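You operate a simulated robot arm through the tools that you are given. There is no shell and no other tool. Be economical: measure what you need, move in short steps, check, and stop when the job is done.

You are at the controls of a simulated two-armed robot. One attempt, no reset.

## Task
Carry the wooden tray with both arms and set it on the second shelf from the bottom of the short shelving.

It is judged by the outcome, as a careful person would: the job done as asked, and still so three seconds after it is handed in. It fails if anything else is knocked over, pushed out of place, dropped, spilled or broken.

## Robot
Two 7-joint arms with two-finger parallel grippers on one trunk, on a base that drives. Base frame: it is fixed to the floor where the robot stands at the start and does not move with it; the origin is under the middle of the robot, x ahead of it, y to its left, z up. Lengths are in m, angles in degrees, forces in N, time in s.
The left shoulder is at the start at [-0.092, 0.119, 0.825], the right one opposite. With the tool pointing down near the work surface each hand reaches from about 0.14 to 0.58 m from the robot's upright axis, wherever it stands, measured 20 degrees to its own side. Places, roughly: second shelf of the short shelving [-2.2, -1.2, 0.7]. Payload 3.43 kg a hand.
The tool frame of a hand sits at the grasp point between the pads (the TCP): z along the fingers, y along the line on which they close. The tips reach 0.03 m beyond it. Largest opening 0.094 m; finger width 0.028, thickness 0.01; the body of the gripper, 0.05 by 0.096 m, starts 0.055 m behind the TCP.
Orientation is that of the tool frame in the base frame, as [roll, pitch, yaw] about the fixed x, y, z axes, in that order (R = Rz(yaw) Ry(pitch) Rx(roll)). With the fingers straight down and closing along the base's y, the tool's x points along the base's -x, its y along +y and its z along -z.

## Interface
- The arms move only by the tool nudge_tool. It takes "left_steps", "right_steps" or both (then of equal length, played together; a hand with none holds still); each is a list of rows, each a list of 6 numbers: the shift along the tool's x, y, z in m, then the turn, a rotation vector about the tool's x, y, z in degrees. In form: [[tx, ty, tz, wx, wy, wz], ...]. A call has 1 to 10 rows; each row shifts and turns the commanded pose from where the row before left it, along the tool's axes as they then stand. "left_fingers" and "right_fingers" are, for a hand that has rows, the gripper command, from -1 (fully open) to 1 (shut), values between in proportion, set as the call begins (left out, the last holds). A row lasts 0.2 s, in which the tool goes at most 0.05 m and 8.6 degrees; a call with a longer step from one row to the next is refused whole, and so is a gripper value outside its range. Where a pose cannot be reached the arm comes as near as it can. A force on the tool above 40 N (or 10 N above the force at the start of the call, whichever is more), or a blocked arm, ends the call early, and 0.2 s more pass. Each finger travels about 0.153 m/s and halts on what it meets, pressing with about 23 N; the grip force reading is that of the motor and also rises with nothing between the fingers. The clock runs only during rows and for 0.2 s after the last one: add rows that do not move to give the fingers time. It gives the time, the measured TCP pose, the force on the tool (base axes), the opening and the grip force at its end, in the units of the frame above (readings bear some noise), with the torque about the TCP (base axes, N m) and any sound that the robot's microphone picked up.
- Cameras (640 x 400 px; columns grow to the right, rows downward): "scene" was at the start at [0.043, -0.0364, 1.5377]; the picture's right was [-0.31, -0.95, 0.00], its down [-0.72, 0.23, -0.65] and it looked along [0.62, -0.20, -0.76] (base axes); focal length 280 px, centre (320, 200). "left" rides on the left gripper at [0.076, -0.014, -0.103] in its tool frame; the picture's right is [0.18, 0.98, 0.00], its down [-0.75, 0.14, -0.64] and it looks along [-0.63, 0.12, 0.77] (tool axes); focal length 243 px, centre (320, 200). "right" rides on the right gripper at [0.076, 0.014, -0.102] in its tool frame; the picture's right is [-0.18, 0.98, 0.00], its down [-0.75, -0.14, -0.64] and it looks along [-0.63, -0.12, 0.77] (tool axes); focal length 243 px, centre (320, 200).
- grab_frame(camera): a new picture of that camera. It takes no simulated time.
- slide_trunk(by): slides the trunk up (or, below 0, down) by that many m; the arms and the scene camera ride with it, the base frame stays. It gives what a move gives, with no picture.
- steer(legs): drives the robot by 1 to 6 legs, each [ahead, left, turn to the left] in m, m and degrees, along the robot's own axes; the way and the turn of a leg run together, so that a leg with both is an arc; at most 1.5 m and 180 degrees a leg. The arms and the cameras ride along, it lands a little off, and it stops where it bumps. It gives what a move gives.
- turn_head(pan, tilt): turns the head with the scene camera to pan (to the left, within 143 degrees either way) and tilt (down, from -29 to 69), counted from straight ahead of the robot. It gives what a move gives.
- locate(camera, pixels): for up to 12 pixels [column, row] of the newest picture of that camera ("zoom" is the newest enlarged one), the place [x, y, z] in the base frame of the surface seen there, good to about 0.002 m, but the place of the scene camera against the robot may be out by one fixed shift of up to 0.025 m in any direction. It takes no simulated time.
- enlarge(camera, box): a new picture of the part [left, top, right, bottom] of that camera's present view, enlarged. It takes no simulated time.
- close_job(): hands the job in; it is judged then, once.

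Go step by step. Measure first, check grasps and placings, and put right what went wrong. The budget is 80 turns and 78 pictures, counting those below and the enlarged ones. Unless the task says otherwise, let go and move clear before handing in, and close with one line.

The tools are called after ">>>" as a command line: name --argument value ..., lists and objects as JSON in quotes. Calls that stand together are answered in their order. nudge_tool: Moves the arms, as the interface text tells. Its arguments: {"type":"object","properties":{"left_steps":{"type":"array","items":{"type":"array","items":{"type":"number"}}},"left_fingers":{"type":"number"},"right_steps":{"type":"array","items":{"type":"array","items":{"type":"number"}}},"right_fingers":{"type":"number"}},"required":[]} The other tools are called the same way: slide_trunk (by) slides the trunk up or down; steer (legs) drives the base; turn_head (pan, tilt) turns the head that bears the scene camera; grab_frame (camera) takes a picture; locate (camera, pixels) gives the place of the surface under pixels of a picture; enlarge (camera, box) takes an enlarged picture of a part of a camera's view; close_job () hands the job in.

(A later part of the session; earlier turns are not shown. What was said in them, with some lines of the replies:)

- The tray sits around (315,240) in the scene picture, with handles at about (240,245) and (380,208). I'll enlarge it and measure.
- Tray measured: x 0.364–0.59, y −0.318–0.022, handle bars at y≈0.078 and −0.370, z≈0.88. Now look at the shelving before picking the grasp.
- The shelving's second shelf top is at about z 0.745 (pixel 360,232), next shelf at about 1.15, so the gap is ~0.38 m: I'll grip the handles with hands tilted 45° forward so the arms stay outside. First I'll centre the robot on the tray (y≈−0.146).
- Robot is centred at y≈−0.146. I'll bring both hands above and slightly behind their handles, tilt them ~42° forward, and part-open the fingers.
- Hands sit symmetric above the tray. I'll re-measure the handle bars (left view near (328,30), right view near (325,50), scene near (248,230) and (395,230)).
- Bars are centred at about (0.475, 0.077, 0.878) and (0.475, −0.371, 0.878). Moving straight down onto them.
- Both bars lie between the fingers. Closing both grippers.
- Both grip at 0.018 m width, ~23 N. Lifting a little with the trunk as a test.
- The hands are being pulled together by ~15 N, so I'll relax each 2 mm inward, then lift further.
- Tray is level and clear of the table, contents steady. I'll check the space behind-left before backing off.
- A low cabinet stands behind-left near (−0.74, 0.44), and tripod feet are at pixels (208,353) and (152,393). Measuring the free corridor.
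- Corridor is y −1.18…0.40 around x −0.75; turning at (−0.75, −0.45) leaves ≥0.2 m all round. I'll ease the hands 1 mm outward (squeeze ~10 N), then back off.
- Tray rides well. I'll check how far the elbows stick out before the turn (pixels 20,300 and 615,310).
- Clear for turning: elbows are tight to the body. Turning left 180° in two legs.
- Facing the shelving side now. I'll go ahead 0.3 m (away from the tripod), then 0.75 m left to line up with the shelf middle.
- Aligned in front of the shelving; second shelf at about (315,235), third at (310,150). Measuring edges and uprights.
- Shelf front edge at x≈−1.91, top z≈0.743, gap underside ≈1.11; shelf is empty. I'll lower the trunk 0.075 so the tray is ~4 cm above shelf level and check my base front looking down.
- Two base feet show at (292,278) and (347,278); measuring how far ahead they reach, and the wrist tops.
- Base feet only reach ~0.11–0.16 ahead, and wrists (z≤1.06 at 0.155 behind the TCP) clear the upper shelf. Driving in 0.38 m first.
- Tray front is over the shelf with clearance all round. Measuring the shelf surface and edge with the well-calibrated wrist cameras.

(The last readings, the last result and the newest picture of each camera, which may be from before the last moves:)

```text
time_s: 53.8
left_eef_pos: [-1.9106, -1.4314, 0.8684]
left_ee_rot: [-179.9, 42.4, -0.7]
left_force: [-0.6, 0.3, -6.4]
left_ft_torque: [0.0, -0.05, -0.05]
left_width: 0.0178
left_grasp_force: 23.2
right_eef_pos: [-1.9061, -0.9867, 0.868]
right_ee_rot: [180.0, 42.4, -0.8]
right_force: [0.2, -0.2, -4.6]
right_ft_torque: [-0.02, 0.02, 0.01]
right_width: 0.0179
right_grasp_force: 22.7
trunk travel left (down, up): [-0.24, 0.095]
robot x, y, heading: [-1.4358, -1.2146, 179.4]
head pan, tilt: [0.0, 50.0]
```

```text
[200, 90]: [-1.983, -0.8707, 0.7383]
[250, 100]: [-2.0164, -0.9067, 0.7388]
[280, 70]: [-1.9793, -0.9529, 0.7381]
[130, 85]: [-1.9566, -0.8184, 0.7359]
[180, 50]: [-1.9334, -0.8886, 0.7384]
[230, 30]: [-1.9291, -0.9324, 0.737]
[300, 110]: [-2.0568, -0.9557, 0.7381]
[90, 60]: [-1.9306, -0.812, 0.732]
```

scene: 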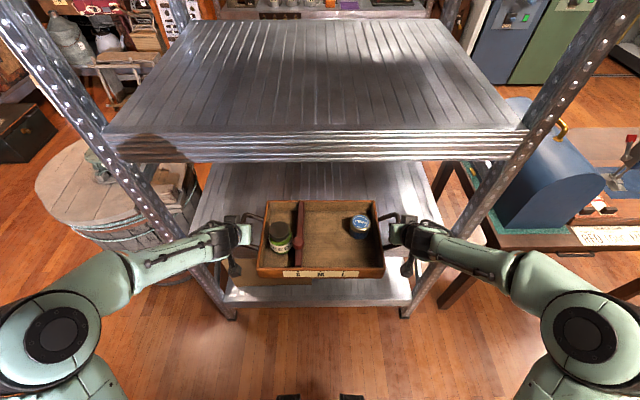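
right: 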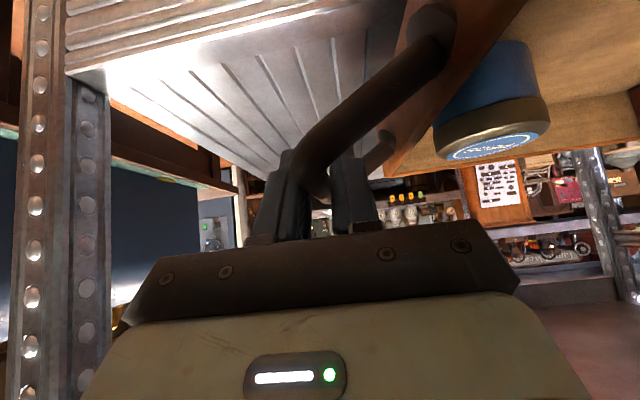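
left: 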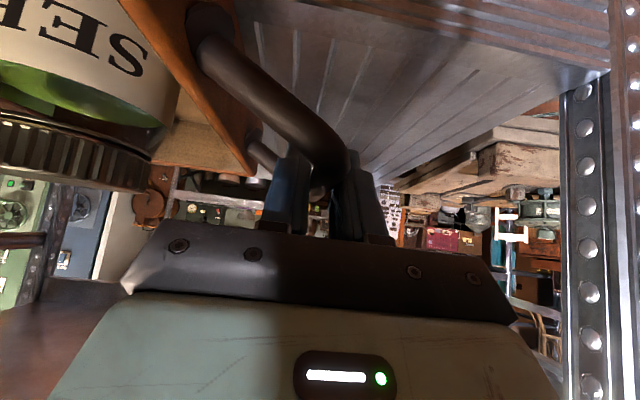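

Shelf top is z≈0.738, edge ≈ −1.925. Going 0.155 m further in puts the whole tray on the shelf.

>>> steer --legs '[[0.157, 0, 0]]'

>>> grab_frame --camera "scene"

>>> grab_frame --camera "left"

```text
time_s: 55.2
left_eef_pos: [-2.0686, -1.4296, 0.8689]
left_ee_rot: [-180.0, 42.5, -0.6]
left_force: [-0.1, 0.1, -5.8]
left_ft_torque: [0.01, 0.01, 0.01]
left_width: 0.0181
left_grasp_force: 23.5
right_eef_pos: [-2.0643, -0.9844, 0.8677]
right_ee_rot: [179.9, 42.4, -0.6]
right_force: [-0.8, 0.0, -5.6]
right_ft_torque: [-0.01, 0.0, 0.01]
right_width: 0.0176
right_grasp_force: 23.4
trunk travel left (down, up): [-0.24, 0.095]
robot x, y, heading: [-1.5895, -1.2141, 179.4]
head pan, tilt: [0.0, 50.0]
```

```text
48 pictures are left
```

scene: 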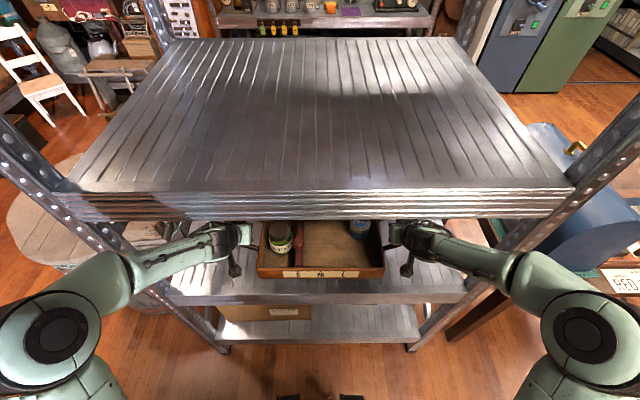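

```text
47 pictures are left
```

left: 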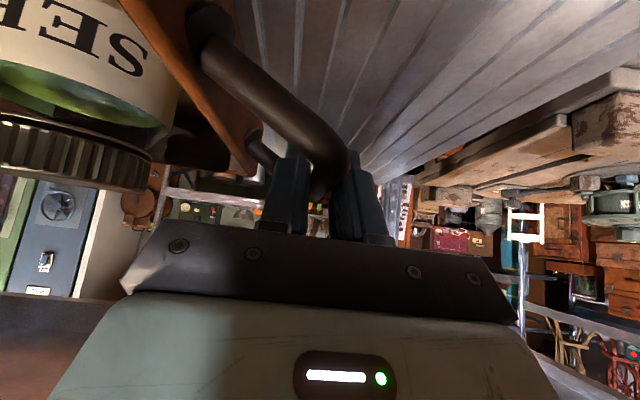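

In place over the shelf. Lowering with the trunk 0.045, then in small steps to contact.

>>> slide_trunk --by -0.045

>>> slide_trunk --by -0.005

```text
time_s: 56.1
left_eef_pos: [-2.068, -1.4275, 0.8238]
left_ee_rot: [-179.8, 42.4, -0.7]
left_force: [0.0, 0.3, -5.4]
left_ft_torque: [0.03, 0.17, -0.02]
left_width: 0.018
left_grasp_force: 23.3
right_eef_pos: [-2.0639, -0.9858, 0.8224]
right_ee_rot: [179.9, 42.3, -0.6]
right_force: [-0.4, -0.7, -5.0]
right_ft_torque: [-0.03, -0.23, -0.03]
right_width: 0.018
right_grasp_force: 22.8
trunk travel left (down, up): [-0.195, 0.14]
robot x, y, heading: [-1.5929, -1.2194, 179.3]
head pan, tilt: [0.0, 50.0]
```

```text
time_s: 56.6
left_eef_pos: [-2.0669, -1.4295, 0.8205]
left_ee_rot: [-180.0, 42.6, -0.7]
left_force: [4.3, 0.0, 5.9]
left_ft_torque: [-0.01, 0.55, -0.04]
left_width: 0.018
left_grasp_force: 22.4
right_eef_pos: [-2.0624, -0.9856, 0.8191]
right_ee_rot: [179.9, 42.6, -0.6]
right_force: [1.8, 1.4, 0.2]
right_ft_torque: [0.0, 0.69, 0.02]
right_width: 0.0183
right_grasp_force: 23.3
trunk travel left (down, up): [-0.19, 0.145]
robot x, y, heading: [-1.5931, -1.2151, 179.4]
head pan, tilt: [0.0, 50.0]
```

Contact began (left force now upward). Look, then 2 mm more.

>>> slide_trunk --by -0.002

>>> enlarge --camera "scene" --box '[220, 200, 430, 320]'

>>> grab_frame --camera "right"

>>> grab_frame --camera "left"

```text
time_s: 57.2
left_eef_pos: [-2.0666, -1.4284, 0.8216]
left_ee_rot: [-179.8, 42.9, -0.6]
left_force: [0.9, -2.2, 19.9]
left_ft_torque: [-0.02, -0.17, -0.02]
left_width: 0.0182
left_grasp_force: 22.9
right_eef_pos: [-2.0621, -0.9846, 0.8192]
right_ee_rot: [179.9, 42.8, -0.6]
right_force: [0.6, 1.7, 13.4]
right_ft_torque: [-0.06, -0.04, -0.01]
right_width: 0.0183
right_grasp_force: 23.2
trunk travel left (down, up): [-0.188, 0.147]
robot x, y, heading: [-1.5915, -1.2127, 179.3]
head pan, tilt: [0.0, 50.0]
```

```text
3.05 times, centred on (325, 260) of scene
```

zoom: 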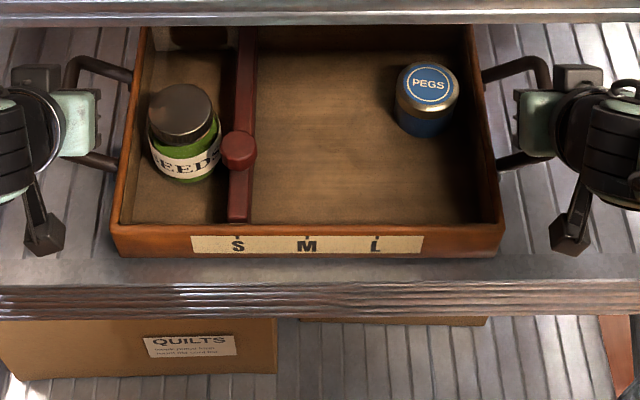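

```text
45 pictures are left
```

right: 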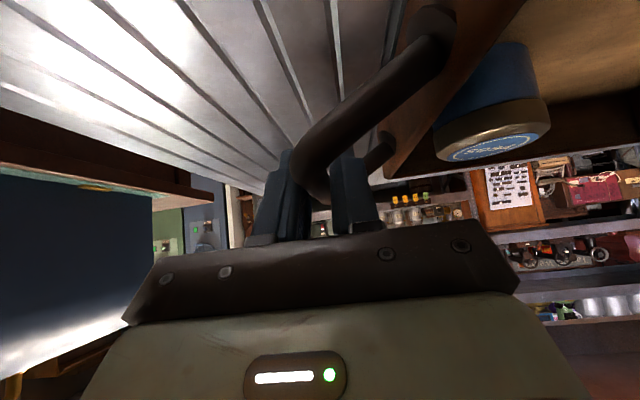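

```text
44 pictures are left
```

left: 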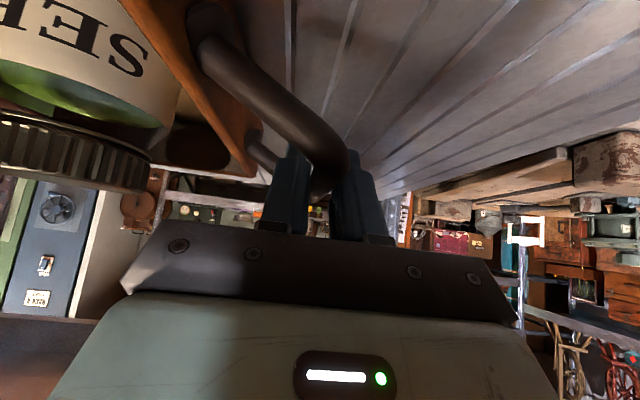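

The tray rests flat (hands pushing up-reaction 13–20 N). I'll relieve 1.5 mm, then open both fingers part way.

>>> slide_trunk --by 0.002

>>> nudge_tool --left_steps '[[0, 0, 0, 0, 0, 0], [0, 0, 0, 0, 0, 0], [0, 0, 0, 0, 0, 0]]' --right_steps '[[0, 0, 0, 0, 0, 0], [0, 0, 0, 0, 0, 0], [0, 0, 0, 0, 0, 0]]' --left_fingers -0.15 --right_fingers -0.15

>>> grab_frame --camera "right"

>>> grab_frame --camera "left"

```text
time_s: 57.7
left_eef_pos: [-2.0681, -1.4293, 0.8201]
left_ee_rot: [-180.0, 42.6, -0.6]
left_force: [-3.9, -2.1, 17.6]
left_ft_torque: [-0.04, -0.34, -0.01]
left_width: 0.0178
left_grasp_force: 23.0
right_eef_pos: [-2.0615, -0.9838, 0.8184]
right_ee_rot: [179.9, 42.6, -0.6]
right_force: [-0.7, -0.4, 11.3]
right_ft_torque: [0.0, -0.29, -0.01]
right_width: 0.0182
right_grasp_force: 23.2
trunk travel left (down, up): [-0.19, 0.145]
robot x, y, heading: [-1.5897, -1.2156, 179.4]
head pan, tilt: [0.0, 50.0]
```

```text
time_s: 58.5
left_eef_pos: [-2.0661, -1.4297, 0.8191]
left_ee_rot: [-179.9, 42.4, -0.7]
left_force: [-0.4, -0.2, 0.0]
left_ft_torque: [0.03, 0.02, 0.0]
left_width: 0.054
left_grasp_force: 0.1
right_eef_pos: [-2.0648, -0.9851, 0.8176]
right_ee_rot: [180.0, 42.3, -0.7]
right_force: [0.6, -0.5, 1.0]
right_ft_torque: [0.04, 0.0, 0.01]
right_width: 0.0543
right_grasp_force: 0.0
trunk travel left (down, up): [-0.19, 0.145]
robot x, y, heading: [-1.5926, -1.2147, 179.6]
head pan, tilt: [0.0, 50.0]
```

```text
43 pictures are left
```

right: 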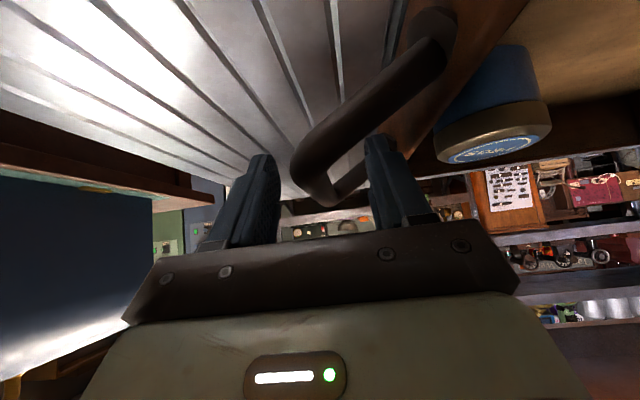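

```text
42 pictures are left
```

left: 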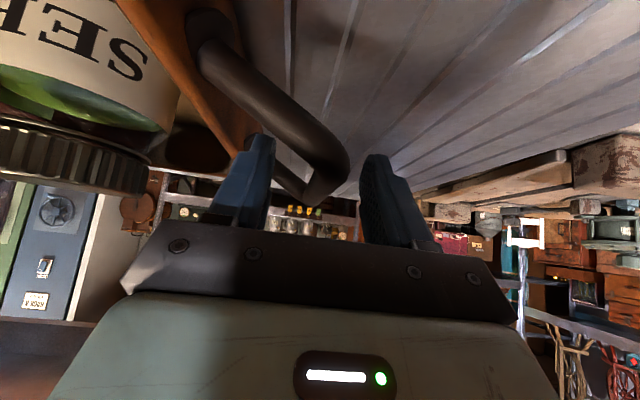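

Fingers are clear of both bars and forces are zero. Withdrawing both hands 0.08 m along their own axis.

>>> nudge_tool --left_steps '[[0, 0, -0.02, 0, 0, 0], [0, 0, -0.02, 0, 0, 0], [0, 0, -0.02, 0, 0, 0], [0, 0, -0.02, 0, 0, 0]]' --right_steps '[[0, 0, -0.02, 0, 0, 0], [0, 0, -0.02, 0, 0, 0], [0, 0, -0.02, 0, 0, 0], [0, 0, -0.02, 0, 0, 0]]'

>>> grab_frame --camera "scene"

>>> grab_frame --camera "left"

>>> grab_frame --camera "right"

```text
time_s: 59.5
left_eef_pos: [-2.013, -1.4311, 0.8779]
left_ee_rot: [-179.9, 42.4, -0.6]
left_force: [-0.8, 0.6, 0.1]
left_ft_torque: [-0.02, 0.02, 0.02]
left_width: 0.0541
left_grasp_force: 0.1
right_eef_pos: [-2.0092, -0.9849, 0.8773]
right_ee_rot: [179.9, 42.6, -0.6]
right_force: [0.2, -0.1, -0.5]
right_ft_torque: [0.01, -0.01, -0.01]
right_width: 0.0541
right_grasp_force: 0.0
trunk travel left (down, up): [-0.19, 0.145]
robot x, y, heading: [-1.5918, -1.2131, 179.2]
head pan, tilt: [0.0, 50.0]
```

```text
41 pictures are left
```

scene: 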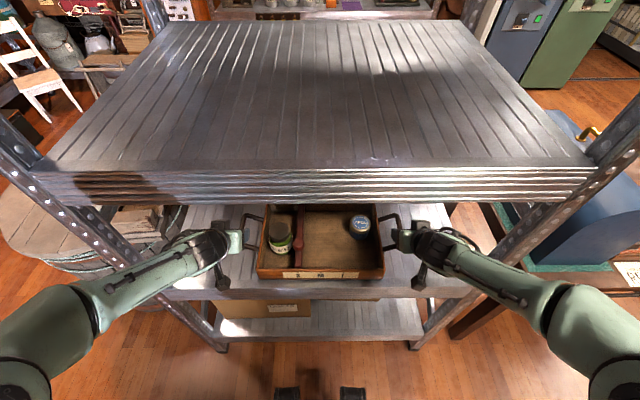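

```text
40 pictures are left
```

left: 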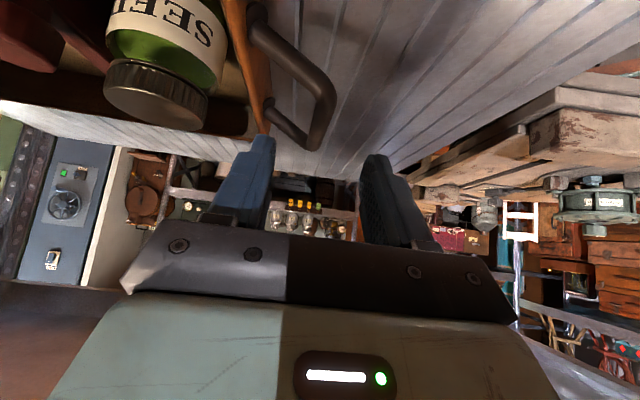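

```text
39 pictures are left
```

right: 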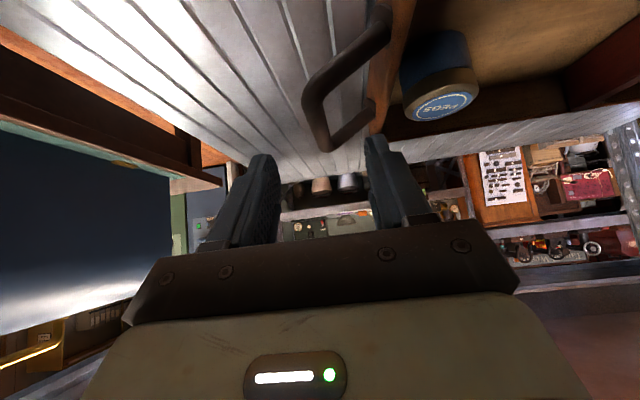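

Hands are above the handles and free. Backing straight out 0.45 m.

>>> steer --legs '[[-0.45, 0, 0]]'

>>> turn_head --pan 0 --tilt 30

>>> grab_frame --camera "scene"

>>> enlarge --camera "scene" --box '[210, 190, 430, 310]'

```text
time_s: 62.2
left_eef_pos: [-1.5582, -1.4354, 0.8791]
left_ee_rot: [-179.8, 42.3, -0.5]
left_force: [0.6, -0.1, -0.6]
left_ft_torque: [0.0, -0.02, 0.01]
left_width: 0.0541
left_grasp_force: 0.0
right_eef_pos: [-1.5561, -0.9904, 0.8767]
right_ee_rot: [179.9, 42.4, -0.4]
right_force: [0.0, 0.3, 1.0]
right_ft_torque: [0.02, 0.0, -0.03]
right_width: 0.0542
right_grasp_force: 0.1
trunk travel left (down, up): [-0.19, 0.145]
robot x, y, heading: [-1.1368, -1.2184, 179.6]
head pan, tilt: [0.0, 50.0]
```

```text
time_s: 63.0
left_eef_pos: [-1.5583, -1.4361, 0.8781]
left_ee_rot: [-179.8, 42.3, -0.4]
left_force: [-0.6, 0.4, 0.1]
left_ft_torque: [-0.01, 0.01, 0.0]
left_width: 0.0541
left_grasp_force: 0.0
right_eef_pos: [-1.5557, -0.9908, 0.876]
right_ee_rot: [179.9, 42.5, -0.4]
right_force: [-0.2, 0.0, 0.1]
right_ft_torque: [-0.01, 0.0, 0.01]
right_width: 0.0543
right_grasp_force: 0.0
trunk travel left (down, up): [-0.19, 0.145]
robot x, y, heading: [-1.1397, -1.2188, 179.7]
head pan, tilt: [0.0, 30.0]
```

```text
38 pictures are left
```

scene: 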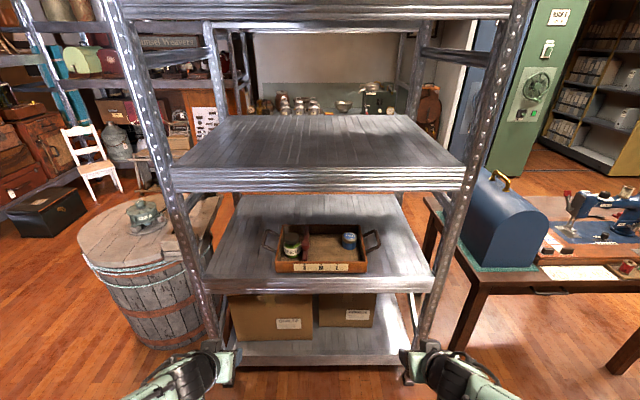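

```text
2.91 times, centred on (320, 250) of scene
```

zoom: 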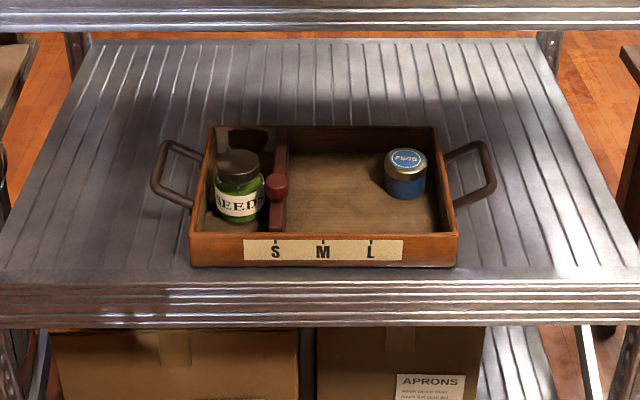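

The tray sits flat and wholly on the second shelf, with its jars and divider upright inside. The hands are clear, so I'm handing in.

>>> close_job

```text
The job is handed in.
```

The wooden tray is on the second shelf from the bottom of the short shelving, flat, fully on the shelf, with its contents upright. Both hands let go and moved clear before I handed in, and nothing was bumped or knocked over that I could see.
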